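You operate a simulated robot arm through the tools that you are given. There is no shell and no other tool.

The job below is to be done with a simulated robot arm. You get a single attempt, and the scene is never put back.

TASK
Stop the lid film, feed it 2 times, then turn the roller switch to hold and the air off.
Fine: one press on STOP.

The check looks at the end state, three seconds after you hand in, the way a careful person would. Anything else that was tipped, shoved, dropped, spilled or broken makes it a failure. Lids that push on must go on centred and level and be pressed home; caps that screw on are set level and turned clockwise until they are tight.

THE ROBOT
A 6-joint arm with a two-finger parallel gripper, fixed in place. Base frame: the origin is at the foot of the arm, x ahead of it, y to its left, z up. Lengths are in cm, angles in degrees, forces in N, time in s.
With the tool pointing down near the work surface it reaches from about 14 to 48 cm from the base axis. Its first joint turns from -72.0 to 72.0 degrees. Payload 0.65 kg.
The TCP is the grasp point between the finger pads, 2.5 cm short of the fingertips. In the tool frame z runs along the fingers and y along their closing line. Largest opening 7.6 cm; finger width 1.8, thickness 1; the body of the gripper, 3.6 by 7.8 cm, starts 4.5 cm behind the TCP.
Orientation is that of the tool frame in the base frame, as a unit quaternion [x, y, z, w]. With the fingers straight down and closing along the base's y, the tool's x points along the base's -x, its y along +y and its z along -z.

THE INTERFACE
- The arm moves only by the tool move_arm. Its argument "moves" is a list of rows, each a list of 7 numbers: the shift along the base's x, y, z in cm, then the turn, a rotation vector about the base's x, y, z in degrees, then the closure, from 0 (fully open) to 1 (shut). In form: [[tx, ty, tz, rx, ry, rz, hand], ...]. A call has 1 to 20 rows; each row shifts and turns the commanded pose from where the row before left it. A row lasts 0.2 s, in which the tool goes at most 5 cm and 8.6 degrees; a call with a longer step from one row to the next is refused whole, and so is a gripper value outside its range. Where a pose cannot be reached the arm comes as near as it can. A force on the tool above 40 N (or 10 N above the force at the start of the call, whichever is more), or a blocked arm, ends the call early, and 0.2 s more pass. Each finger travels about 10.8 cm/s and halts on what it meets, pressing with about 42 N; the grip force reading is that of the motor and also rises with nothing between the fingers. The clock runs only during rows and for 0.2 s after the last one: add rows that do not move to give the fingers time. The reply holds the time, the measured pose of the TCP, the force on the tool along the base axes, the opening and the grip force, in the units named above and with some noise, with the torque about the TCP (base axes, N m) and any sound that the robot's microphone picked up.
- Cameras (640 x 400 px; columns grow to the right, rows downward): "scene" is fixed at [2.41, 25.3, 42.45]; the picture's right is [-0.96, -0.26, 0.00], its down [-0.10, 0.35, -0.93] and it looks along [0.25, -0.90, -0.37] (base axes); focal length 214 px, centre (320, 200). "wrist" rides on the gripper at [5.8, 1.1, -8.1] in the tool frame; the picture's right is [-0.18, 0.98, 0.00], its down [-0.75, -0.14, -0.64] and it looks along [-0.63, -0.12, 0.77] (tool axes); focal length 243 px, centre (320, 200). There is no depth. A picture from a camera that has moved, and an enlarged one, comes with that camera's place and axes in the base frame and with its lens.
- capture(camera): a new picture of that camera. No time passes.
- close_up(camera, box): a new picture of the part [left, top, right, bottom] of that camera's present view, enlarged. No time passes.
- job_done(): hands the job in; it is judged then, once.

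Places have to be worked out from the pictures, the camera data and where the tool is seen. Open the gripper and draw the arm clear of the work before you hand the job in, unless the task says otherwise.

The tools are called after "Emit:" as a command line: name --pt "numbers of a row" for each row, then --argument value for the rest, lists and objects as JSON in quotes. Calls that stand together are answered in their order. move_arm: Moves the arm, as the interface text tells. Its arguments: {"type":"object","properties":{"moves":{"type":"array","items":{"type":"array","items":{"type":"number"}}}},"required":["moves"]} The other tools are called the same way: capture (camera) takes a picture; close_up (camera, box) takes an enlarged picture of a part of a camera's view; job_done () hands the job in.

At the start:

```text
t: 0.0
tcp_pos: [20.64, 13.67, 35.33]
tool_rot: [0.0, 1.0, 0.0, 0.0]
force: [1.0, -0.5, 0.4]
wrist_torque: [0.01, -0.01, 0.04]
grip_width: 7.59
finger_force: 0.0
```

scene: 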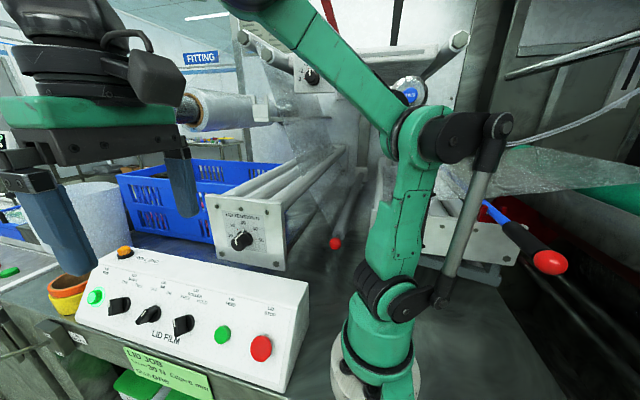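
wrist: 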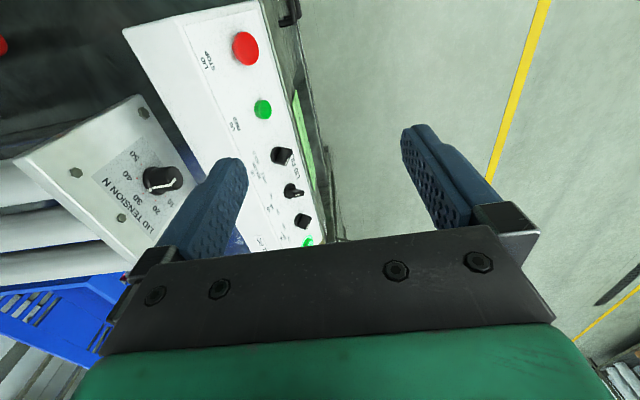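

The pictures show a LID FILM panel with a red STOP button, a green FEED button, three knobs and a green button or lamp. I'll take enlarged pictures to read the labels.

Emit:
close_up --camera "scene" --box '[60, 230, 320, 400]'

Emit:
close_up --camera "wrist" --box '[180, 10, 340, 130]'

Emit:
close_up --camera "wrist" --box '[220, 120, 350, 260]'

Emit:
close_up --camera "scene" --box '[70, 240, 200, 350]'

Emit:
close_up --camera "scene" --box '[200, 180, 300, 280]'

```text
2.35 times, centred on (190, 315) of scene
camera zoom: at [2.41, 25.3, 42.45], right [-0.96, -0.26, 0.0], down [-0.1, 0.35, -0.93], along [0.25, -0.9, -0.37], focal length 505 px, centre (626, -71)
```

zoom: 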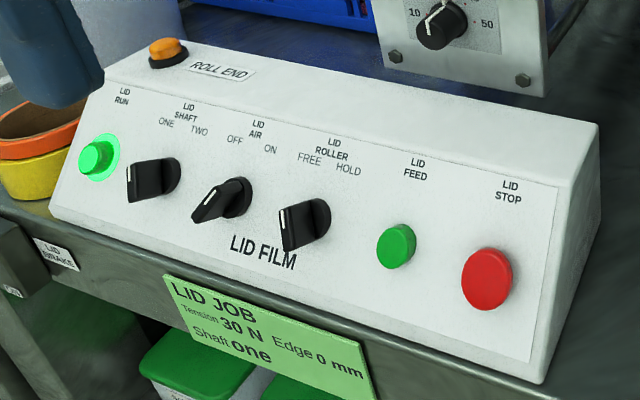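

```text
3.33 times, centred on (260, 70) of wrist
camera zoom: at [14.74, 14.84, 43.29], right [0.18, 0.98, 0.0], down [0.75, -0.14, 0.64], along [0.63, -0.12, -0.77], focal length 809 px, centre (520, 633)
```

zoom: 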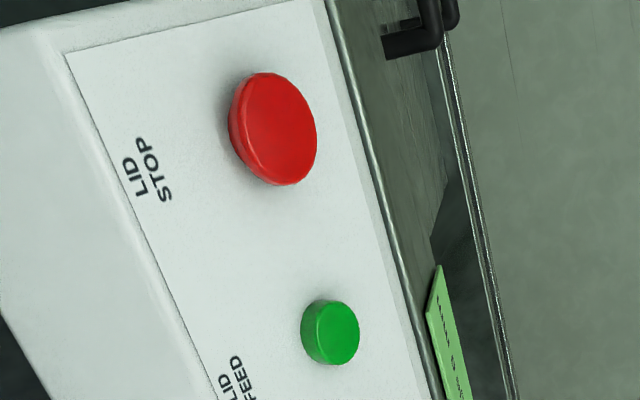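

```text
2.86 times, centred on (285, 190) of wrist
camera zoom: at [14.74, 14.84, 43.29], right [0.18, 0.98, 0.0], down [0.75, -0.14, 0.64], along [0.63, -0.12, -0.77], focal length 693 px, centre (420, 229)
```

zoom: 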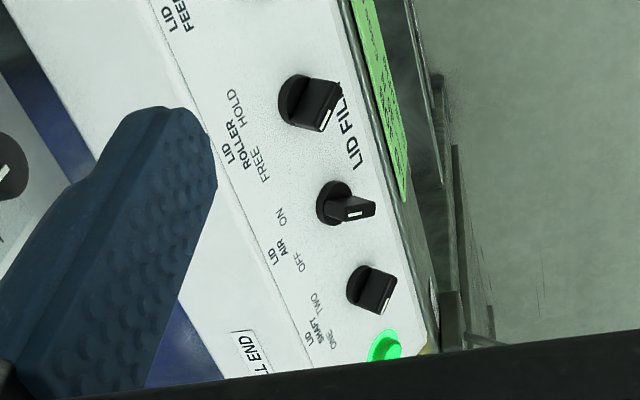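

```text
3.64 times, centred on (135, 295) of scene
camera zoom: at [2.41, 25.3, 42.45], right [-0.96, -0.26, 0.0], down [-0.1, 0.35, -0.93], along [0.25, -0.9, -0.37], focal length 780 px, centre (993, -146)
```

zoom: 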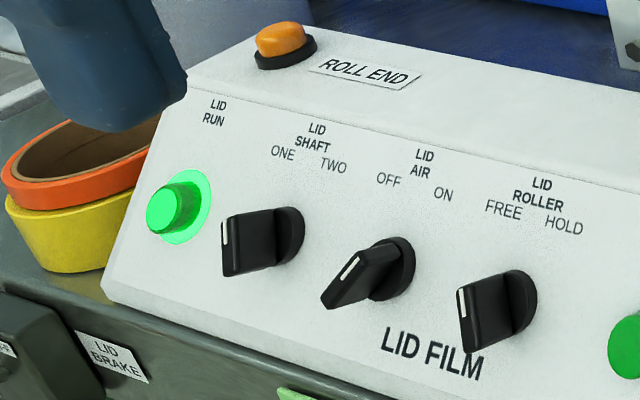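

```text
4.00 times, centred on (250, 230) of scene
camera zoom: at [2.41, 25.3, 42.45], right [-0.96, -0.26, 0.0], down [-0.1, 0.35, -0.93], along [0.25, -0.9, -0.37], focal length 858 px, centre (600, 80)
```

zoom: 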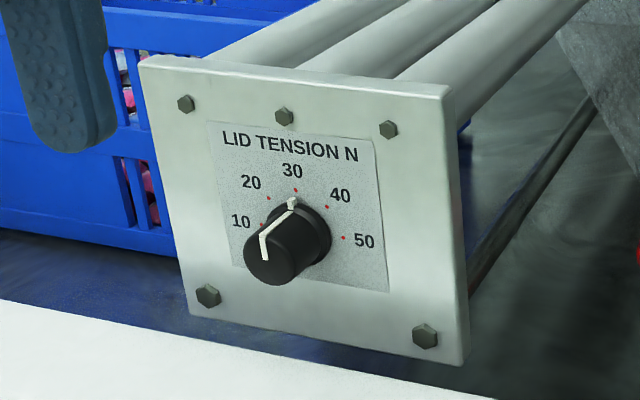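

From the two views I place the STOP cap near (18.3, 4.5, 6.2). FEED is near x=26, the roller knob near x=34 and the air knob near x=41, and the panel faces roughly (0, 0.82, 0.57). I'll close the fingers, tilt the tool towards the panel while still well clear, and then look again.

Emit:
move_arm --pt "0 0.5 -1.0 -7.86 0 0 1" --pt "0 0.5 -1.0 -7.86 0 0 1" --pt "0 0.5 -1.0 -7.86 0 0 1" --pt "0 0.5 -1.0 -7.86 0 0 1" --pt "0 0.5 -1.0 -7.86 0 0 1" --pt "0 0.5 -1.0 -7.86 0 0 1" --pt "0 0.5 -1.0 -7.86 0 0 1" --pt "0 0 0 0 0 0 1"

```text
t: 1.8
tcp_pos: [29.04, 8.39, 28.86]
tool_rot: [-0.007, 0.909, -0.417, 0.015]
force: [0.3, -0.2, 0.4]
wrist_torque: [-0.03, -0.03, -0.04]
grip_width: 0.02
finger_force: 22.8
out of reach, approached as far as the arm can: row 5, 6, 7
```

The last rows could not be reached. The arm settled at about -49° of tilt, at (29.0, 8.4, 28.9). I'll look at both views to see how the arm is configured.

Emit:
capture --camera "scene"

Emit:
capture --camera "wrist"

```text
taken
```

scene: 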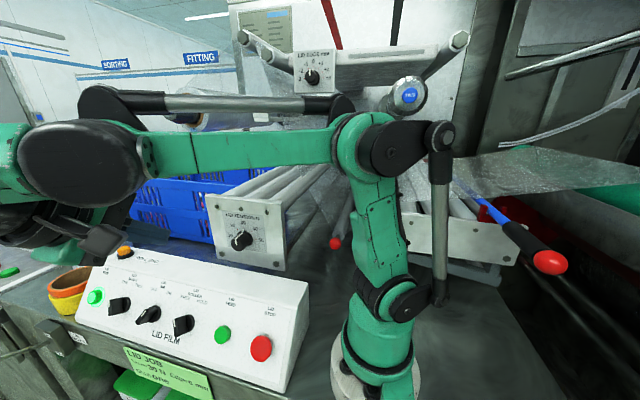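

```text
taken
camera wrist: at [22.79, 15.08, 33.07], right [0.18, 0.64, -0.74], down [0.73, 0.41, 0.54], along [0.66, -0.64, -0.4], focal length 243 px, centre (320, 200)
```

wrist: 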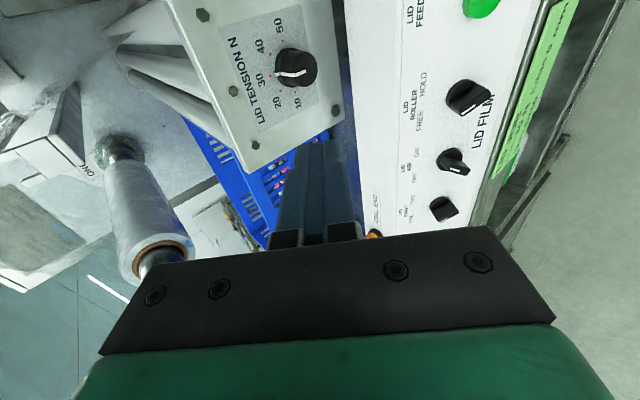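

The fingers are well clear of everything, and the limit looks like wrist bend at this height. I'll go a little lower with a still row to see where the commanded pose actually stands.

Emit:
move_arm --pt "0 0 -1 0 0 0 1" --pt "0 0 0 0 0 0 1"

```text
t: 2.4
tcp_pos: [29.61, 7.41, 27.85]
tool_rot: [-0.002, 0.905, -0.425, 0.006]
force: [-0.4, -0.6, -0.5]
wrist_torque: [0.02, -0.04, -0.03]
grip_width: 0.02
finger_force: 23.5
out of reach, approached as far as the arm can: row 1
```

The commanded pose appears to reset to whatever was reached. I'll come down and out in +y towards a standoff in front of STOP, keeping this tilt.

Emit:
move_arm --pt "0 0.5 -2 0 0 0 1" --pt "0 0.5 -2 0 0 0 1" --pt "0 1 -1.5 0 0 0 1" --pt "-1 1 -1.5 0 0 0 1" --pt "-1 1 -1 0 0 0 1" --pt "-1 1 -1 0 0 0 1" --pt "0 0 0 0 0 0 1"

```text
t: 4.0
tcp_pos: [29.86, 7.8, 18.87]
tool_rot: [-0.002, 0.906, -0.424, 0.006]
force: [1.2, -0.5, -1.0]
wrist_torque: [0.01, -0.03, 0.01]
grip_width: 0.0
finger_force: 23.3
out of reach, approached as far as the arm can: row 1, 2, 3, 4, 5, 6
```

Height is free, but tilt and azimuth together hit a wrist limit. STOP will therefore need a smaller tilt, while the knobs further out can take about 50°. I'll look from here to refine the panel geometry.

Emit:
capture --camera "wrist"

Emit:
capture --camera "scene"

```text
taken
camera wrist: at [23.89, 14.59, 23.01], right [0.18, 0.63, -0.75], down [0.74, 0.41, 0.53], along [0.64, -0.66, -0.39], focal length 243 px, centre (320, 200)
```

wrist: 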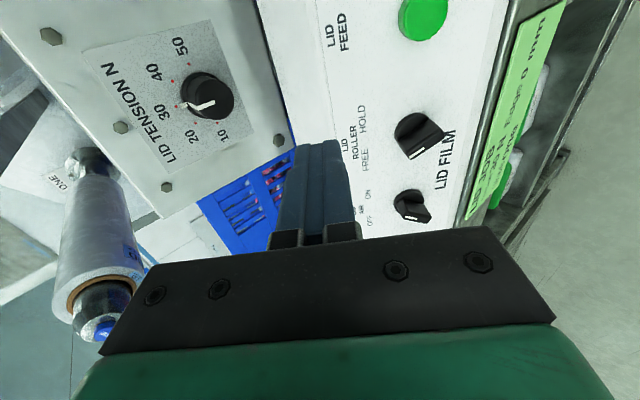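

```text
taken
```

scene: 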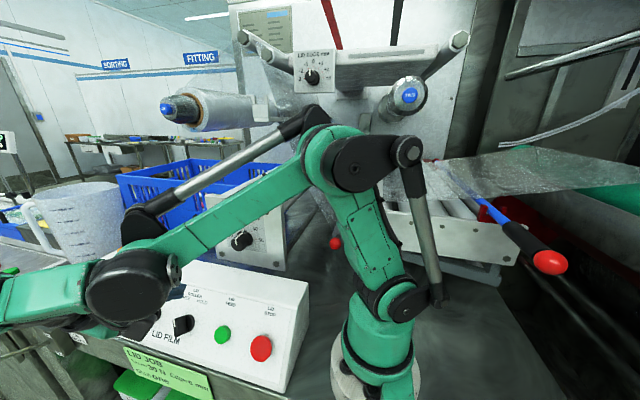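

I'll enlarge both views around the buttons and knobs so I can triangulate them more accurately.

Emit:
close_up --camera "wrist" --box '[310, 0, 510, 125]'

Emit:
close_up --camera "wrist" --box '[330, 90, 490, 240]'

Emit:
close_up --camera "scene" --box '[140, 260, 320, 400]'

```text
3.20 times, centred on (410, 62) of wrist
camera zoom: at [23.89, 14.59, 23.01], right [0.18, 0.63, -0.75], down [0.74, 0.41, 0.53], along [0.64, -0.66, -0.39], focal length 776 px, centre (32, 640)
```

zoom: 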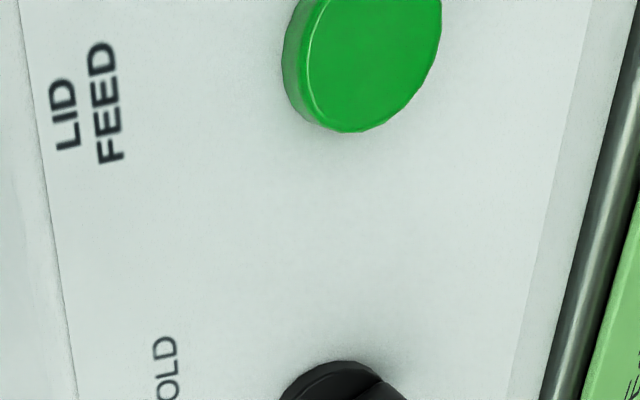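

```text
2.67 times, centred on (410, 165) of wrist
camera zoom: at [23.89, 14.59, 23.01], right [0.18, 0.63, -0.75], down [0.74, 0.41, 0.53], along [0.64, -0.66, -0.39], focal length 647 px, centre (80, 293)
```

zoom: 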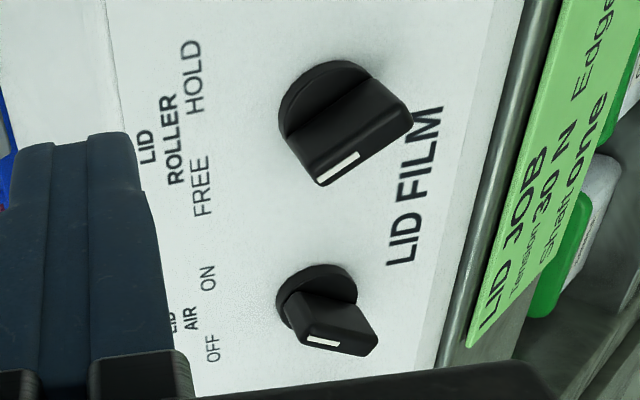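

```text
2.86 times, centred on (230, 330) of scene
camera zoom: at [2.41, 25.3, 42.45], right [-0.96, -0.26, 0.0], down [-0.1, 0.35, -0.93], along [0.25, -0.9, -0.37], focal length 613 px, centre (577, -171)
```

zoom: 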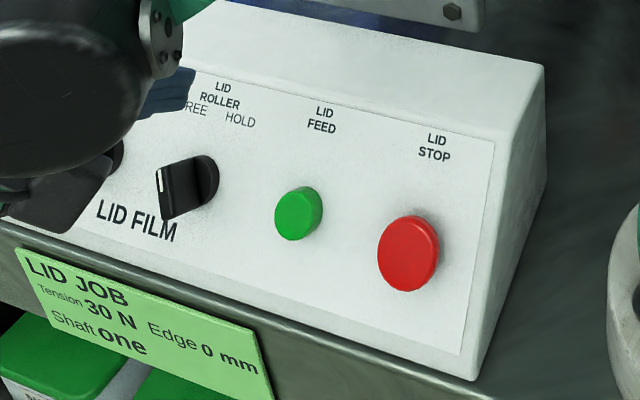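

My refined estimates are below.

| Item | Position |
|---|---|
| Panel normal | ≈ (0, 0.785, 0.62) |
| STOP cap | ≈ (18.2, 4.5, 6.2) |
| FEED cap | ≈ (26, 4.3, 6.5) |
| Roller knob face | ≈ (34.5, 5.6, 7.1) |
| Air knob face | ≈ (42.6, 5.5, 7.2) |

Next I'll ease the tilt to about 30° and move to a standoff in front of STOP.

Emit:
move_arm --pt "0 0 0 6.7 0 0 1" --pt "0 0 0 6.7 0 0 1" --pt "0 0 0 6.7 0 0 1" --pt "-2 0.5 -1 0 0 0 1" --pt "-2 0.5 -1 0 0 0 1" --pt "-2 0.5 -1 0 0 0 1" --pt "-2 0.2 -1 0 0 0 1" --pt "-2 0.2 -1 0 0 0 1" --pt "0 0 0 0 0 0 1"

```text
t: 6.0
tcp_pos: [19.87, 9.58, 13.79]
tool_rot: [-0.001, 0.965, -0.261, 0.004]
force: [0.3, -0.5, -0.5]
wrist_torque: [-0.03, 0.0, 0.03]
grip_width: 0.0
finger_force: 23.9
```

That pose was reached at 30° of tilt. I'll check where the fingertips are relative to STOP in both views.

Emit:
capture --camera "wrist"

Emit:
capture --camera "scene"

```text
taken
camera wrist: at [13.89, 14.69, 20.06], right [0.18, 0.85, -0.49], down [0.75, 0.21, 0.63], along [0.64, -0.49, -0.6], focal length 243 px, centre (320, 200)
```

wrist: 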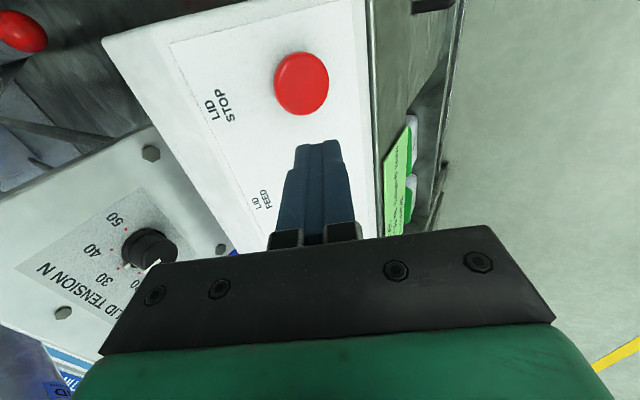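

```text
taken
```

scene: 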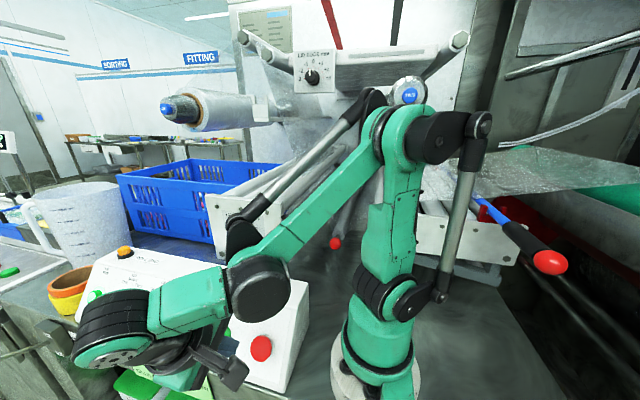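

The new view gives the STOP cap at (18.1, 4.4, 6.3), which agrees with the earlier estimate. I'll move to about 1 cm in front of the cap.

Emit:
move_arm --pt "-0.9 0 -1.3 0 0 0 1" --pt "-0.9 0 -1.3 0 0 0 1" --pt "0 -0.3 -1.3 0 0 0 1" --pt "0 -0.3 -1.0 0 0 0 1" --pt "0 -0.8 -0.15 0 0 0 1" --pt "0 -0.6 -0.15 0 0 0 1" --pt "0 0 0 0 0 0 1"

Emit:
capture --camera "wrist"

Emit:
capture --camera "scene"

```text
t: 7.6
tcp_pos: [18.09, 7.74, 8.61]
tool_rot: [-0.001, 0.965, -0.263, 0.004]
force: [-0.2, -0.2, -0.5]
wrist_torque: [-0.02, 0.0, 0.04]
grip_width: 0.0
finger_force: 23.3
```

```text
taken
camera wrist: at [12.13, 12.68, 14.88], right [0.18, 0.85, -0.49], down [0.75, 0.21, 0.63], along [0.64, -0.49, -0.6], focal length 243 px, centre (320, 200)
```

wrist: 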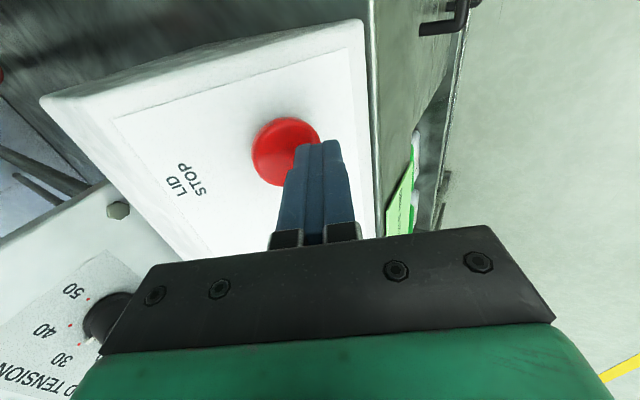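

```text
taken
```

scene: 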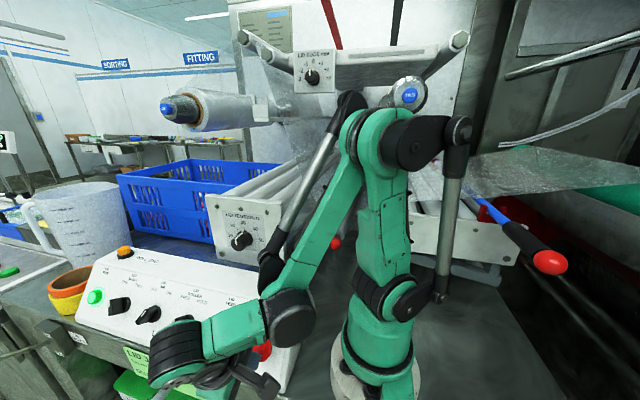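

The finger is in front of STOP and about 1.3 cm from contact. I'll advance along the panel normal in small steps and watch force and sound.

Emit:
move_arm --pt "0 -0.3 -0.15 0 0 0 1" --pt "0 -0.3 -0.15 0 0 0 1" --pt "0 -0.25 -0.15 0 0 0 1" --pt "0 -0.12 -0.1 0 0 0 1" --pt "0 0 0 0 0 0 1"

```text
t: 8.8
tcp_pos: [18.16, 6.75, 8.08]
tool_rot: [-0.001, 0.965, -0.262, 0.004]
force: [-2.2, 1.6, 0.9]
wrist_torque: [-0.01, 0.03, -0.03]
grip_width: 0.0
finger_force: 23.7
heard: click
```

I heard a click with light contact force. I'll check whether the LID RUN light has gone out before doing anything else.

Emit:
close_up --camera "scene" --box '[70, 240, 200, 350]'

Emit:
close_up --camera "wrist" --box '[220, 80, 380, 240]'

Emit:
capture --camera "scene"

```text
3.64 times, centred on (135, 295) of scene
camera zoom: at [2.41, 25.3, 42.45], right [-0.96, -0.26, 0.0], down [-0.1, 0.35, -0.93], along [0.25, -0.9, -0.37], focal length 780 px, centre (993, -146)
```

zoom: 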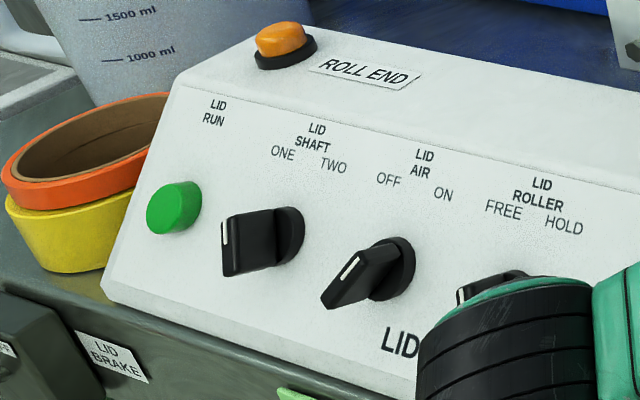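

```text
2.50 times, centred on (300, 160) of wrist
camera zoom: at [12.13, 11.76, 14.3], right [0.18, 0.85, -0.49], down [0.75, 0.21, 0.63], along [0.64, -0.49, -0.6], focal length 606 px, centre (370, 300)
```

zoom: 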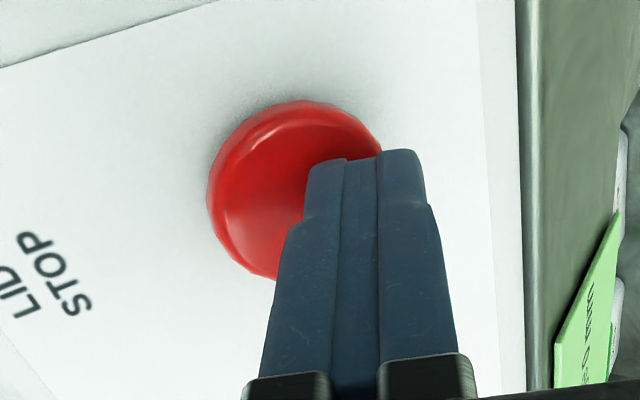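

```text
taken
```

scene: 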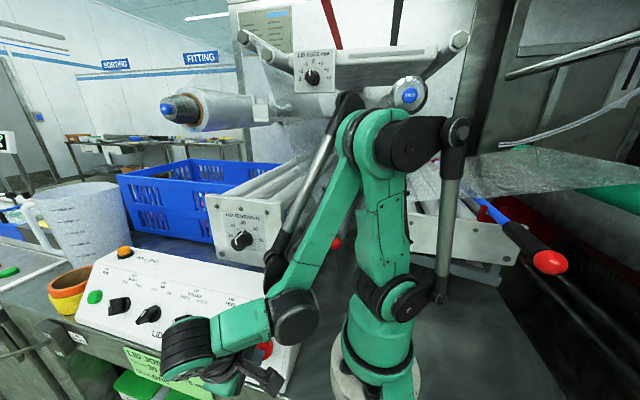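

The LID RUN light is out, so that was one good press on STOP. I'll back off along the normal and slide across to a standoff in front of FEED.

Emit:
move_arm --pt "0 0.4 0.32 0 0 0 1" --pt "0 0.8 0.62 0 0 0 1" --pt "0 0.8 0.62 0 0 0 1" --pt "0 0.4 0.8 0 0 0 1" --pt "2 0 0.5 0 0 0 1" --pt "2 0 0 0 0 0 1" --pt "2 0 0 0 0 0 1" --pt "1.0 0 0 0 0 0 1" --pt "0 0 0 0 0 0 1"

Emit:
capture --camera "wrist"

Emit:
capture --camera "scene"

```text
t: 10.8
tcp_pos: [24.98, 9.05, 10.84]
tool_rot: [-0.001, 0.965, -0.261, 0.004]
force: [-0.6, -0.3, -0.2]
wrist_torque: [0.01, 0.0, -0.02]
grip_width: 0.01
finger_force: 23.3
```

```text
taken
camera wrist: at [19.12, 14.05, 17.16], right [0.18, 0.85, -0.49], down [0.75, 0.21, 0.63], along [0.64, -0.49, -0.6], focal length 243 px, centre (320, 200)
```

wrist: 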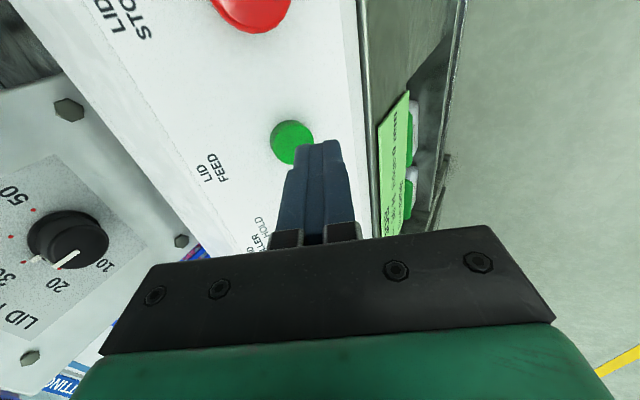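

```text
taken
```

scene: 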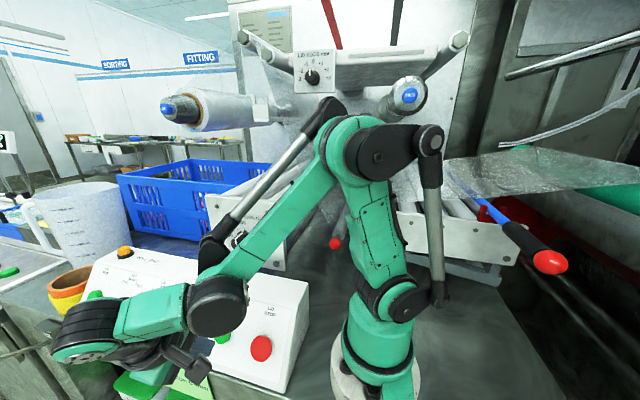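

FEED comes out at (25.9, 4.2, 6.5). I'll align with it and stop just short.

Emit:
move_arm --pt "0.5 -0.4 -0.9 0 0 0 1" --pt "0.46 -0.4 -0.9 0 0 0 1" --pt "0 -0.6 -0.2 0 0 0 1" --pt "0 -0.5 -0.1 0 0 0 1" --pt "0 0 0 0 0 0 1"

Emit:
close_up --camera "wrist" --box '[220, 80, 380, 240]'

Emit:
close_up --camera "scene" --box '[100, 260, 300, 400]'

```text
t: 12.0
tcp_pos: [25.93, 7.22, 8.86]
tool_rot: [0.0, 0.965, -0.261, 0.003]
force: [-0.2, 0.2, -1.2]
wrist_torque: [0.0, 0.0, 0.02]
grip_width: 0.0
finger_force: 23.2
```

```text
2.50 times, centred on (300, 160) of wrist
camera zoom: at [20.09, 12.21, 15.14], right [0.18, 0.85, -0.49], down [0.75, 0.21, 0.63], along [0.64, -0.49, -0.6], focal length 606 px, centre (370, 300)
```

zoom: 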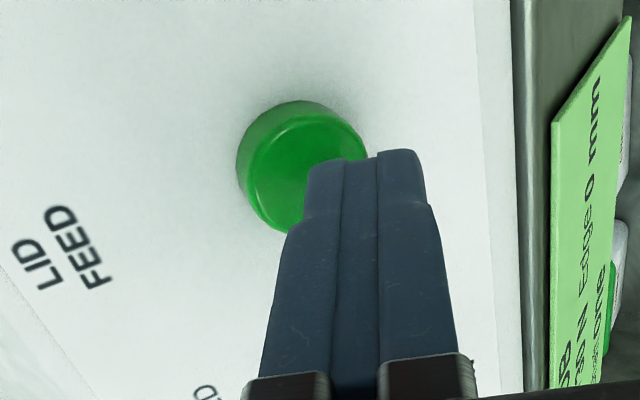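

```text
2.86 times, centred on (200, 330) of scene
camera zoom: at [2.41, 25.3, 42.45], right [-0.96, -0.26, 0.0], down [-0.1, 0.35, -0.93], along [0.25, -0.9, -0.37], focal length 613 px, centre (663, -171)
```

zoom: 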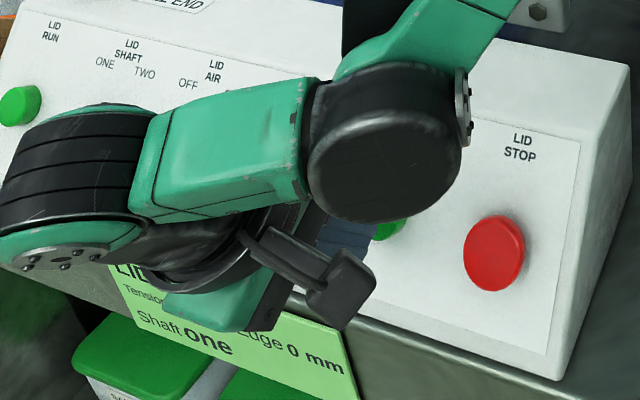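

The leading edge of the tip lines up with the centre of FEED. I'll press slowly along the normal and listen for the click.

Emit:
move_arm --pt "0 -0.18 -0.14 0 0 0 1" --pt "0 -0.18 -0.14 0 0 0 1" --pt "0 -0.15 -0.12 0 0 0 1" --pt "0 -0.12 -0.1 0 0 0 1" --pt "0 0 0 0 0 0 1"

```text
t: 13.2
tcp_pos: [26.04, 6.61, 8.39]
tool_rot: [0.0, 0.965, -0.261, 0.004]
force: [-0.4, 0.2, 0.6]
wrist_torque: [0.01, 0.01, -0.02]
grip_width: 0.01
finger_force: 23.7
```

There was no contact and no click yet. I'll keep advancing in finer steps.

Emit:
move_arm --pt "0 -0.1 -0.08 0 0 0 1" --pt "0 -0.1 -0.08 0 0 0 1" --pt "0 0 0 0 0 0 1"

```text
t: 14.0
tcp_pos: [26.06, 6.45, 8.24]
tool_rot: [0.0, 0.965, -0.261, 0.004]
force: [0.4, 0.4, 0.2]
wrist_torque: [0.0, 0.02, -0.01]
grip_width: 0.01
finger_force: 23.0
```

Emit:
move_arm --pt "0 -0.1 -0.08 0 0 0 1" --pt "0 -0.1 -0.08 0 0 0 1" --pt "0 0 0 0 0 0 1"

Emit:
close_up --camera "wrist" --box '[220, 80, 380, 240]'

```text
t: 14.8
tcp_pos: [25.95, 6.18, 8.08]
tool_rot: [-0.001, 0.965, -0.261, 0.004]
force: [0.9, 1.5, 0.7]
wrist_torque: [0.0, 0.0, -0.01]
grip_width: 0.0
finger_force: 23.8
```

```text
2.50 times, centred on (300, 160) of wrist
camera zoom: at [20.07, 11.22, 14.3], right [0.18, 0.85, -0.49], down [0.75, 0.21, 0.63], along [0.64, -0.49, -0.6], focal length 606 px, centre (370, 300)
```

zoom: 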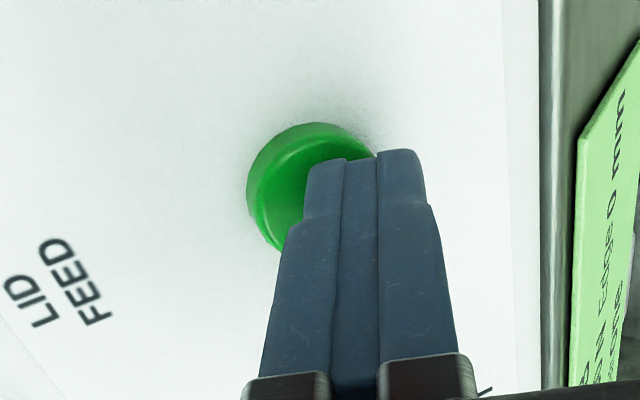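

Force is starting to build, so I have contact with the FEED cap. I'll press a little further.

Emit:
move_arm --pt "0 -0.1 -0.08 0 0 0 1" --pt "0 -0.1 -0.08 0 0 0 1" --pt "0 0 0 0 0 0 1"

```text
t: 15.6
tcp_pos: [25.97, 5.91, 7.88]
tool_rot: [-0.001, 0.965, -0.261, 0.003]
force: [0.1, 5.2, 3.5]
wrist_torque: [0.01, 0.02, -0.02]
grip_width: 0.0
finger_force: 23.6
heard: click
```

I heard the first FEED click at about 6 N. I'll back off about 1 cm so the button fully releases, then check.

Emit:
move_arm --pt "0 0.2 0.16 0 0 0 1" --pt "0 0.3 0.24 0 0 0 1" --pt "0 0.3 0.24 0 0 0 1" --pt "0 0 0 0 0 0 1" --pt "0 0 0 0 0 0 1"

Emit:
close_up --camera "wrist" --box '[220, 80, 380, 240]'

Emit:
capture --camera "scene"

```text
t: 16.8
tcp_pos: [26.13, 6.76, 8.67]
tool_rot: [-0.001, 0.965, -0.261, 0.004]
force: [-0.2, 0.5, -0.5]
wrist_torque: [0.02, 0.01, 0.0]
grip_width: 0.0
finger_force: 23.6
```

```text
2.50 times, centred on (300, 160) of wrist
camera zoom: at [20.17, 11.78, 14.81], right [0.18, 0.85, -0.49], down [0.75, 0.21, 0.63], along [0.64, -0.49, -0.6], focal length 606 px, centre (370, 300)
```

zoom: 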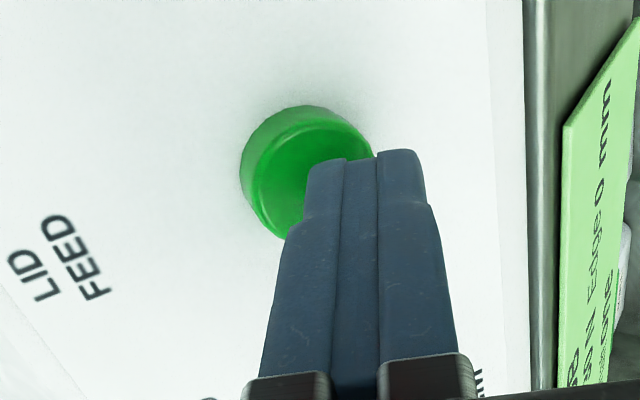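

```text
taken
```

scene: 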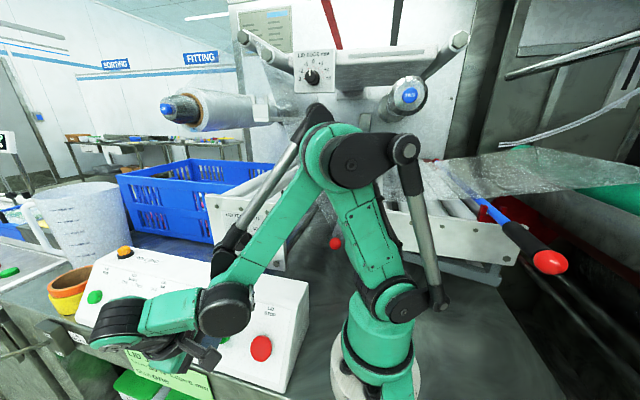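

The button is released and the readings are back to zero. I'll press FEED a second time along the same line and to the same depth.

Emit:
move_arm --pt "0 -0.2 -0.16 0 0 0 1" --pt "0 -0.2 -0.16 0 0 0 1" --pt "0 -0.2 -0.16 0 0 0 1" --pt "0 -0.1 -0.08 0 0 0 1" --pt "0 -0.1 -0.08 0 0 0 1" --pt "0 0 0 0 0 0 1"

```text
t: 18.2
tcp_pos: [25.97, 5.86, 7.85]
tool_rot: [0.0, 0.965, -0.262, 0.003]
force: [-0.9, 4.7, 4.5]
wrist_torque: [0.02, -0.01, 0.01]
grip_width: 0.01
finger_force: 23.8
heard: click
```

That was the second FEED click, so feeding is done. I'll back away along the normal and rise clear, so I can reorient for the knobs.

Emit:
move_arm --pt "0 0.2 0.16 0 0 0 1" --pt "0 0.6 0.5 0 0 0 1" --pt "0 0.8 0.8 0 0 0 1" --pt "0 0.8 1.5 0 0 0 1" --pt "1 0 2 0 0 0 1" --pt "2 0 2 0 0 0 1" --pt "2 0 1 0 0 0 1" --pt "2 0 0 0 0 0 1" --pt "1 0 0 0 0 0 1" --pt "0 0 0 0 0 0 1"

```text
t: 20.4
tcp_pos: [33.98, 8.37, 15.79]
tool_rot: [-0.001, 0.965, -0.261, 0.004]
force: [-0.4, -0.2, -0.4]
wrist_torque: [0.01, 0.0, 0.0]
grip_width: 0.0
finger_force: 23.8
```

Both feeds are done and the arm is clear. I'll tilt the tool to about 51° so it is square to the panel, then look at the roller knob.

Emit:
move_arm --pt "0 0 0 -6.9 0 0 1" --pt "0.5 0 0 -6.9 0 0 1" --pt "0.5 0 0 -6.9 0 0 1" --pt "0 0 0 0 0 0 1"

Emit:
capture --camera "wrist"

Emit:
capture --camera "scene"

```text
t: 21.4
tcp_pos: [35.04, 8.34, 15.84]
tool_rot: [-0.002, 0.902, -0.431, 0.004]
force: [-1.7, -0.2, -0.1]
wrist_torque: [-0.02, 0.02, 0.05]
grip_width: 0.0
finger_force: 23.5
```

```text
taken
camera wrist: at [29.04, 15.36, 19.89], right [0.18, 0.62, -0.76], down [0.75, 0.42, 0.52], along [0.64, -0.67, -0.39], focal length 243 px, centre (320, 200)
```

wrist: 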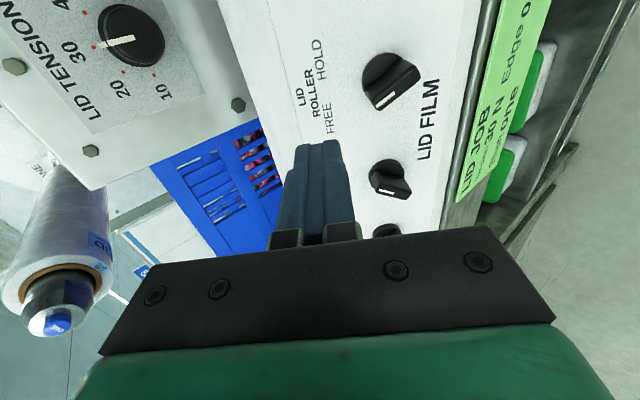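

```text
taken
```

scene: 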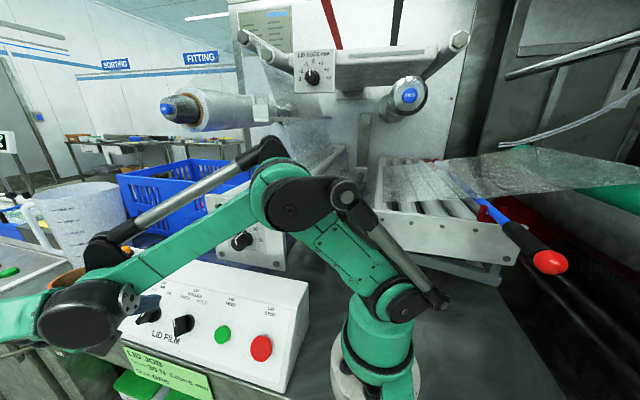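

The tool is now at 51°. I'll enlarge the knobs to locate the bar ends.

Emit:
close_up --camera "wrist" --box '[340, 30, 450, 130]'

Emit:
close_up --camera "scene" --box '[130, 280, 230, 350]'

Emit:
close_up --camera "wrist" --box '[340, 130, 450, 240]'

```text
4.00 times, centred on (395, 80) of wrist
camera zoom: at [29.04, 15.36, 19.89], right [0.18, 0.62, -0.76], down [0.75, 0.42, 0.52], along [0.64, -0.67, -0.39], focal length 970 px, centre (20, 680)
```

zoom: 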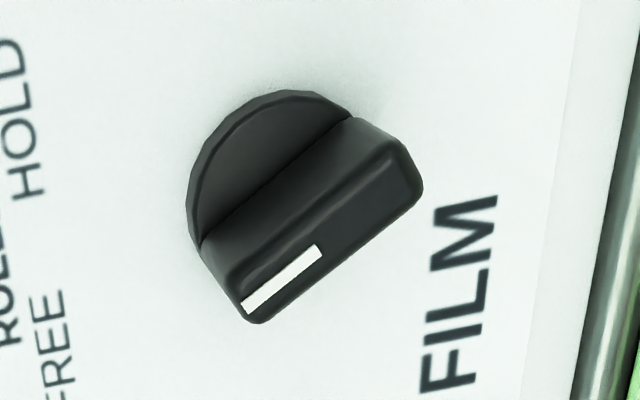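

```text
5.71 times, centred on (180, 315) of scene
camera zoom: at [2.41, 25.3, 42.45], right [-0.96, -0.26, 0.0], down [-0.1, 0.35, -0.93], along [0.25, -0.9, -0.37], focal length 1226 px, centre (1120, -457)
```

zoom: 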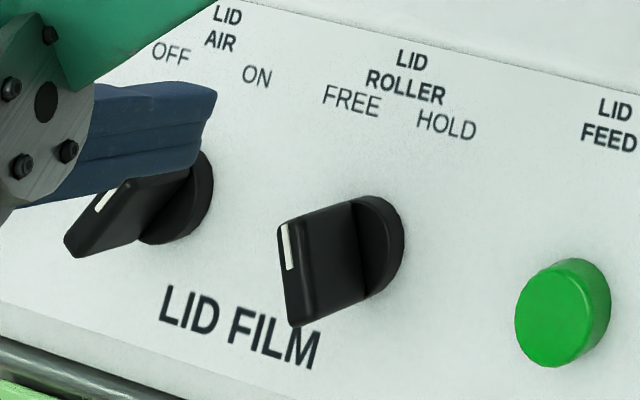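

```text
3.64 times, centred on (395, 185) of wrist
camera zoom: at [29.04, 15.36, 19.89], right [0.18, 0.62, -0.76], down [0.75, 0.42, 0.52], along [0.64, -0.67, -0.39], focal length 882 px, centre (47, 254)
```

zoom: 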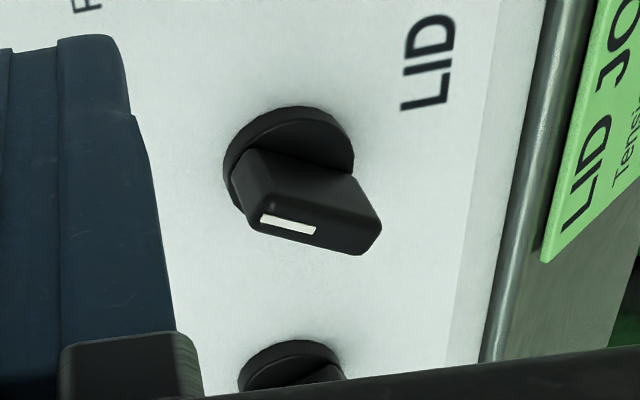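

The roller bar is about 2.8 cm long and stands about 2.4 cm off the panel. Its axis is at x≈34.4 and it points to FREE. I plan to nudge its upper end towards -x with the closed fingertips placed on its left, so I'll approach that spot with clearance and check.

Emit:
move_arm --pt "0.7 0.2 -1.3 0 0 0 1" --pt "0.7 0.2 -1.3 0 0 0 1" --pt "0.7 0.2 -1.3 0 0 0 1" --pt "0 -0.79 -0.61 0 0 0 1" --pt "0 -0.79 -0.61 0 0 0 1" --pt "0 0 0 0 0 0 1"

Emit:
capture --camera "wrist"

Emit:
capture --camera "scene"

```text
t: 22.8
tcp_pos: [37.01, 7.44, 10.69]
tool_rot: [-0.001, 0.902, -0.431, 0.003]
force: [0.2, -0.3, 0.1]
wrist_torque: [-0.01, 0.0, 0.01]
grip_width: 0.0
finger_force: 23.7
```

```text
taken
camera wrist: at [31.16, 14.35, 14.79], right [0.18, 0.62, -0.76], down [0.75, 0.42, 0.52], along [0.64, -0.67, -0.39], focal length 243 px, centre (320, 200)
```

wrist: 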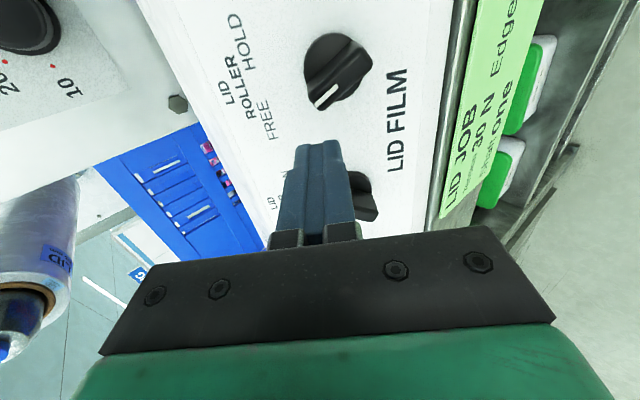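

```text
taken
```

scene: 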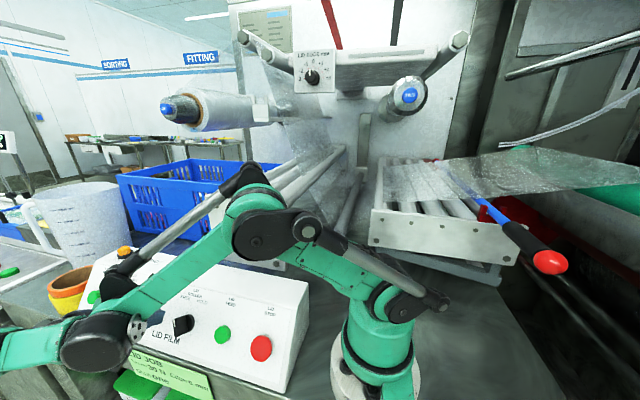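

The tip is to the left of the roller bar's upper end with a clear gap. I'll lower it 2 cm along the normal so it sits beside the bar without touching the panel.

Emit:
move_arm --pt "0 -0.5 -0.35 0 0 0 1" --pt "0 -0.5 -0.35 0 0 0 1" --pt "0 -0.4 -0.3 0 0 0 1" --pt "0 -0.25 -0.15 0 0 0 1" --pt "0 0 0 0 0 0 1"

Emit:
close_up --camera "wrist" --box '[220, 80, 420, 240]'

Emit:
close_up --camera "scene" --box '[100, 270, 240, 370]'

```text
t: 24.0
tcp_pos: [37.13, 5.81, 9.53]
tool_rot: [-0.002, 0.902, -0.431, 0.003]
force: [0.3, 0.5, -0.5]
wrist_torque: [0.0, -0.02, 0.03]
grip_width: 0.01
finger_force: 23.9
```

```text
2.50 times, centred on (320, 160) of wrist
camera zoom: at [31.16, 12.68, 13.62], right [0.18, 0.62, -0.76], down [0.75, 0.42, 0.52], along [0.64, -0.67, -0.39], focal length 606 px, centre (320, 300)
```

zoom: 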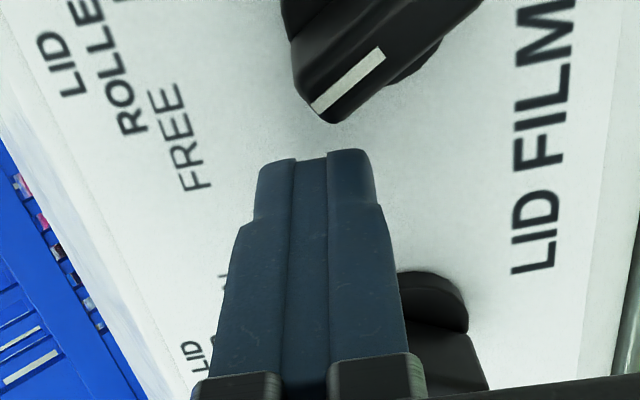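

```text
4.00 times, centred on (170, 320) of scene
camera zoom: at [2.41, 25.3, 42.45], right [-0.96, -0.26, 0.0], down [-0.1, 0.35, -0.93], along [0.25, -0.9, -0.37], focal length 858 px, centre (920, -280)
```

zoom: 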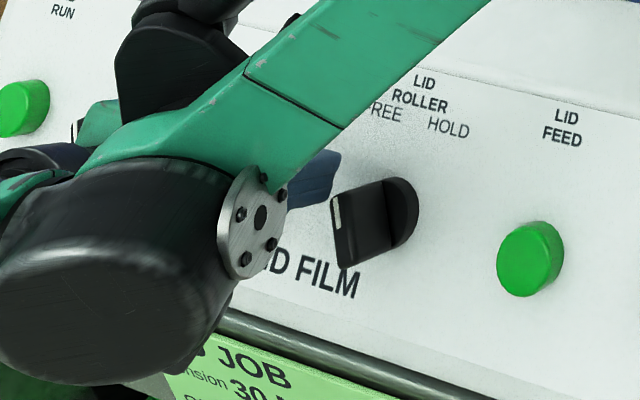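

The tip's flat side faces the pointer end of the bar. I'll push slowly towards -x and watch the force.

Emit:
move_arm --pt "-0.3 0 0 0 0 0 1" --pt "-0.3 0 0 0 0 0 1" --pt "-0.3 0 0 0 0 0 1" --pt "0 0 0 0 0 0 1"

Emit:
close_up --camera "wrist" --box '[220, 80, 420, 240]'

```text
t: 25.0
tcp_pos: [36.31, 5.73, 9.66]
tool_rot: [-0.001, 0.902, -0.431, 0.004]
force: [13.4, -2.8, 9.5]
wrist_torque: [-0.11, -0.09, 0.13]
grip_width: 0.0
finger_force: 23.4
```

```text
2.50 times, centred on (320, 160) of wrist
camera zoom: at [30.26, 12.62, 13.67], right [0.19, 0.62, -0.76], down [0.75, 0.42, 0.52], along [0.64, -0.67, -0.38], focal length 606 px, centre (320, 300)
```

zoom: 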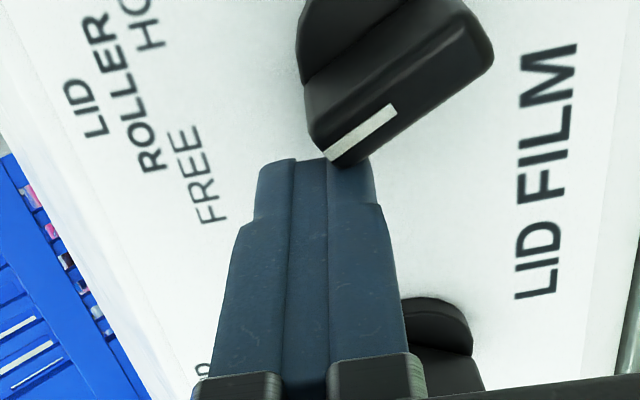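

I'm in contact with about 16 N, with some friction dragging along the panel. Moving the tip along the bar's arc, right and slightly up, should turn the knob cleanly, so I'll continue that way.

Emit:
move_arm --pt "-0.13 -0.073 0.095 0 0 0 1" --pt "-0.21 -0.092 0.119 0 0 0 1" --pt "-0.2 -0.067 0.087 0 0 0 1" --pt "0 0 0 0 0 0 1"

Emit:
close_up --camera "wrist" --box '[220, 80, 420, 240]'

Emit:
close_up --camera "scene" --box '[100, 270, 240, 370]'

```text
t: 26.0
tcp_pos: [35.64, 5.49, 9.74]
tool_rot: [-0.001, 0.903, -0.43, 0.003]
force: [1.8, 1.0, 6.1]
wrist_torque: [-0.11, 0.04, 0.04]
grip_width: 0.0
finger_force: 24.1
```

```text
2.50 times, centred on (320, 160) of wrist
camera zoom: at [29.73, 12.42, 13.87], right [0.18, 0.62, -0.76], down [0.75, 0.42, 0.52], along [0.64, -0.67, -0.39], focal length 606 px, centre (320, 300)
```

zoom: 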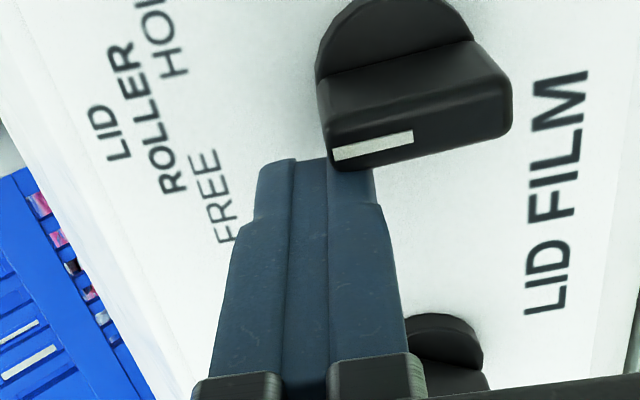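

```text
4.00 times, centred on (170, 320) of scene
camera zoom: at [2.41, 25.3, 42.45], right [-0.96, -0.26, 0.0], down [-0.1, 0.35, -0.93], along [0.25, -0.9, -0.37], focal length 858 px, centre (920, -280)
```

zoom: 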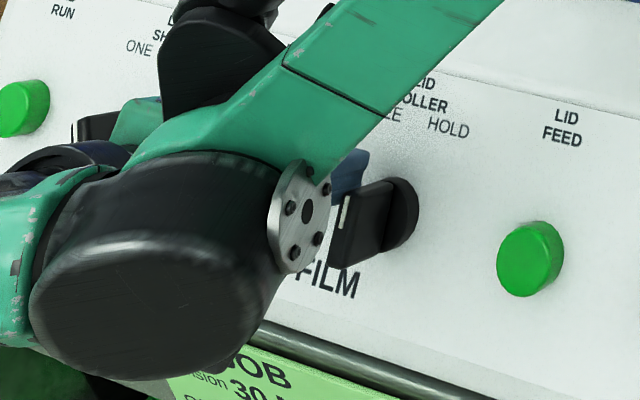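

The knob has turned to about mid-way and the force is low. I'll continue the arc to bring it round to HOLD.

Emit:
move_arm --pt "-0.25 -0.03 0.04 0 0 0 1" --pt "-0.25 0 0 0 0 0 1" --pt "-0.2 0 0 0 0 0 1" --pt "0 0 0 0 0 0 1"

Emit:
close_up --camera "wrist" --box '[220, 80, 420, 240]'

Emit:
close_up --camera "scene" --box '[100, 270, 240, 370]'

```text
t: 27.0
tcp_pos: [35.01, 5.58, 9.78]
tool_rot: [-0.002, 0.903, -0.43, 0.007]
force: [32.0, 2.9, 0.5]
wrist_torque: [0.04, -0.71, 0.34]
grip_width: 0.0
finger_force: 23.9
```

```text
2.50 times, centred on (320, 160) of wrist
camera zoom: at [29.08, 12.4, 13.9], right [0.19, 0.62, -0.76], down [0.74, 0.42, 0.52], along [0.64, -0.66, -0.38], focal length 606 px, centre (320, 300)
```

zoom: 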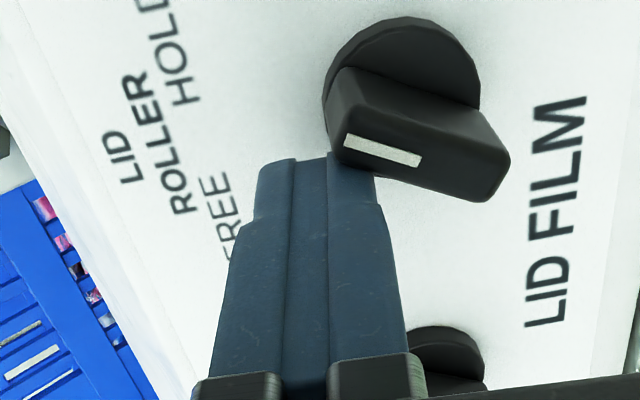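

```text
4.00 times, centred on (170, 320) of scene
camera zoom: at [2.42, 25.3, 42.45], right [-0.96, -0.26, 0.0], down [-0.1, 0.35, -0.93], along [0.25, -0.9, -0.37], focal length 858 px, centre (920, -280)
```

zoom: 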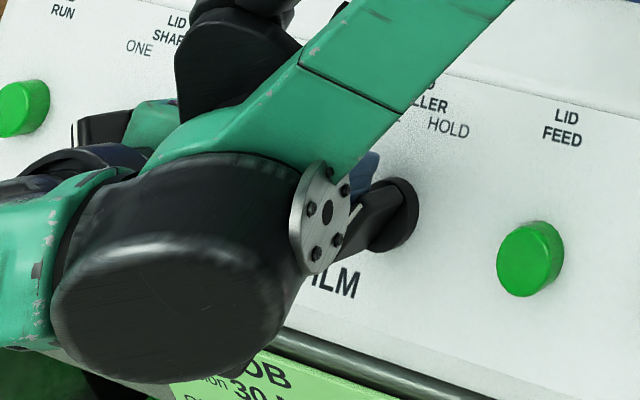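

Force rose to 32 N with the bar clearly over to the HOLD side, so it's at its stop. I'll ease off towards +x, lift away along the normal and look.

Emit:
move_arm --pt "0.3 0 0 0 0 0 1" --pt "0.4 0 0 0 0 0 1" --pt "0.4 0 0 0 0 0 1" --pt "0 0.79 0.61 0 0 0 1" --pt "0 0.79 0.61 0 0 0 1" --pt "0 0.79 0.61 0 0 0 1" --pt "0 0.4 0.8 0 0 0 1" --pt "0 0 1 0 0 0 1" --pt "0 0 0 0 0 0 1"

Emit:
capture --camera "wrist"

Emit:
capture --camera "scene"

Emit:
close_up --camera "scene" --box '[130, 280, 230, 350]'

```text
t: 29.0
tcp_pos: [36.07, 8.13, 13.59]
tool_rot: [-0.001, 0.903, -0.43, 0.004]
force: [0.6, -0.1, -0.7]
wrist_torque: [-0.04, -0.01, 0.01]
grip_width: 0.0
finger_force: 23.7
```

```text
taken
camera wrist: at [30.11, 15.16, 17.6], right [0.18, 0.62, -0.76], down [0.75, 0.42, 0.52], along [0.64, -0.67, -0.39], focal length 243 px, centre (320, 200)
```

wrist: 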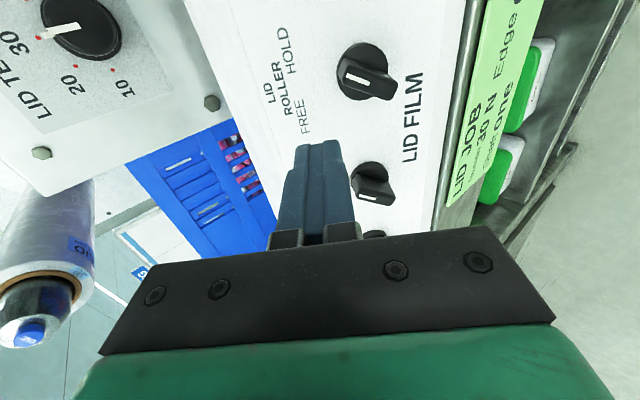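

```text
taken
```

scene: 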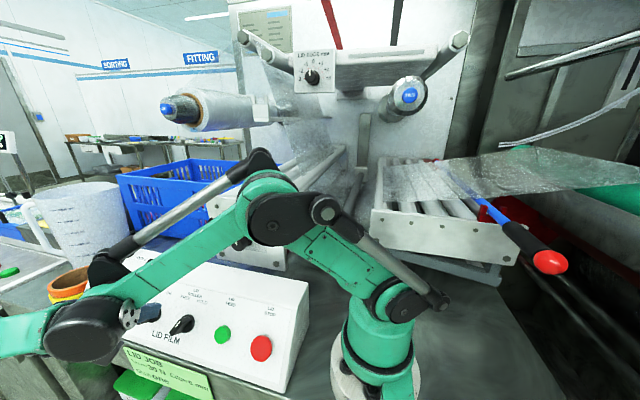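

```text
5.71 times, centred on (180, 315) of scene
camera zoom: at [2.41, 25.3, 42.45], right [-0.96, -0.26, 0.0], down [-0.1, 0.35, -0.93], along [0.25, -0.9, -0.37], focal length 1226 px, centre (1120, -457)
```

zoom: 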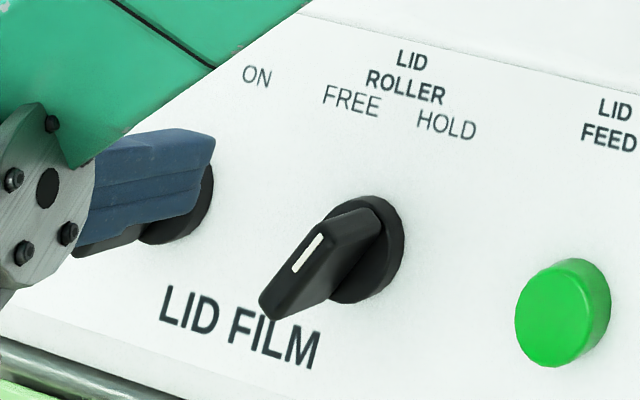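

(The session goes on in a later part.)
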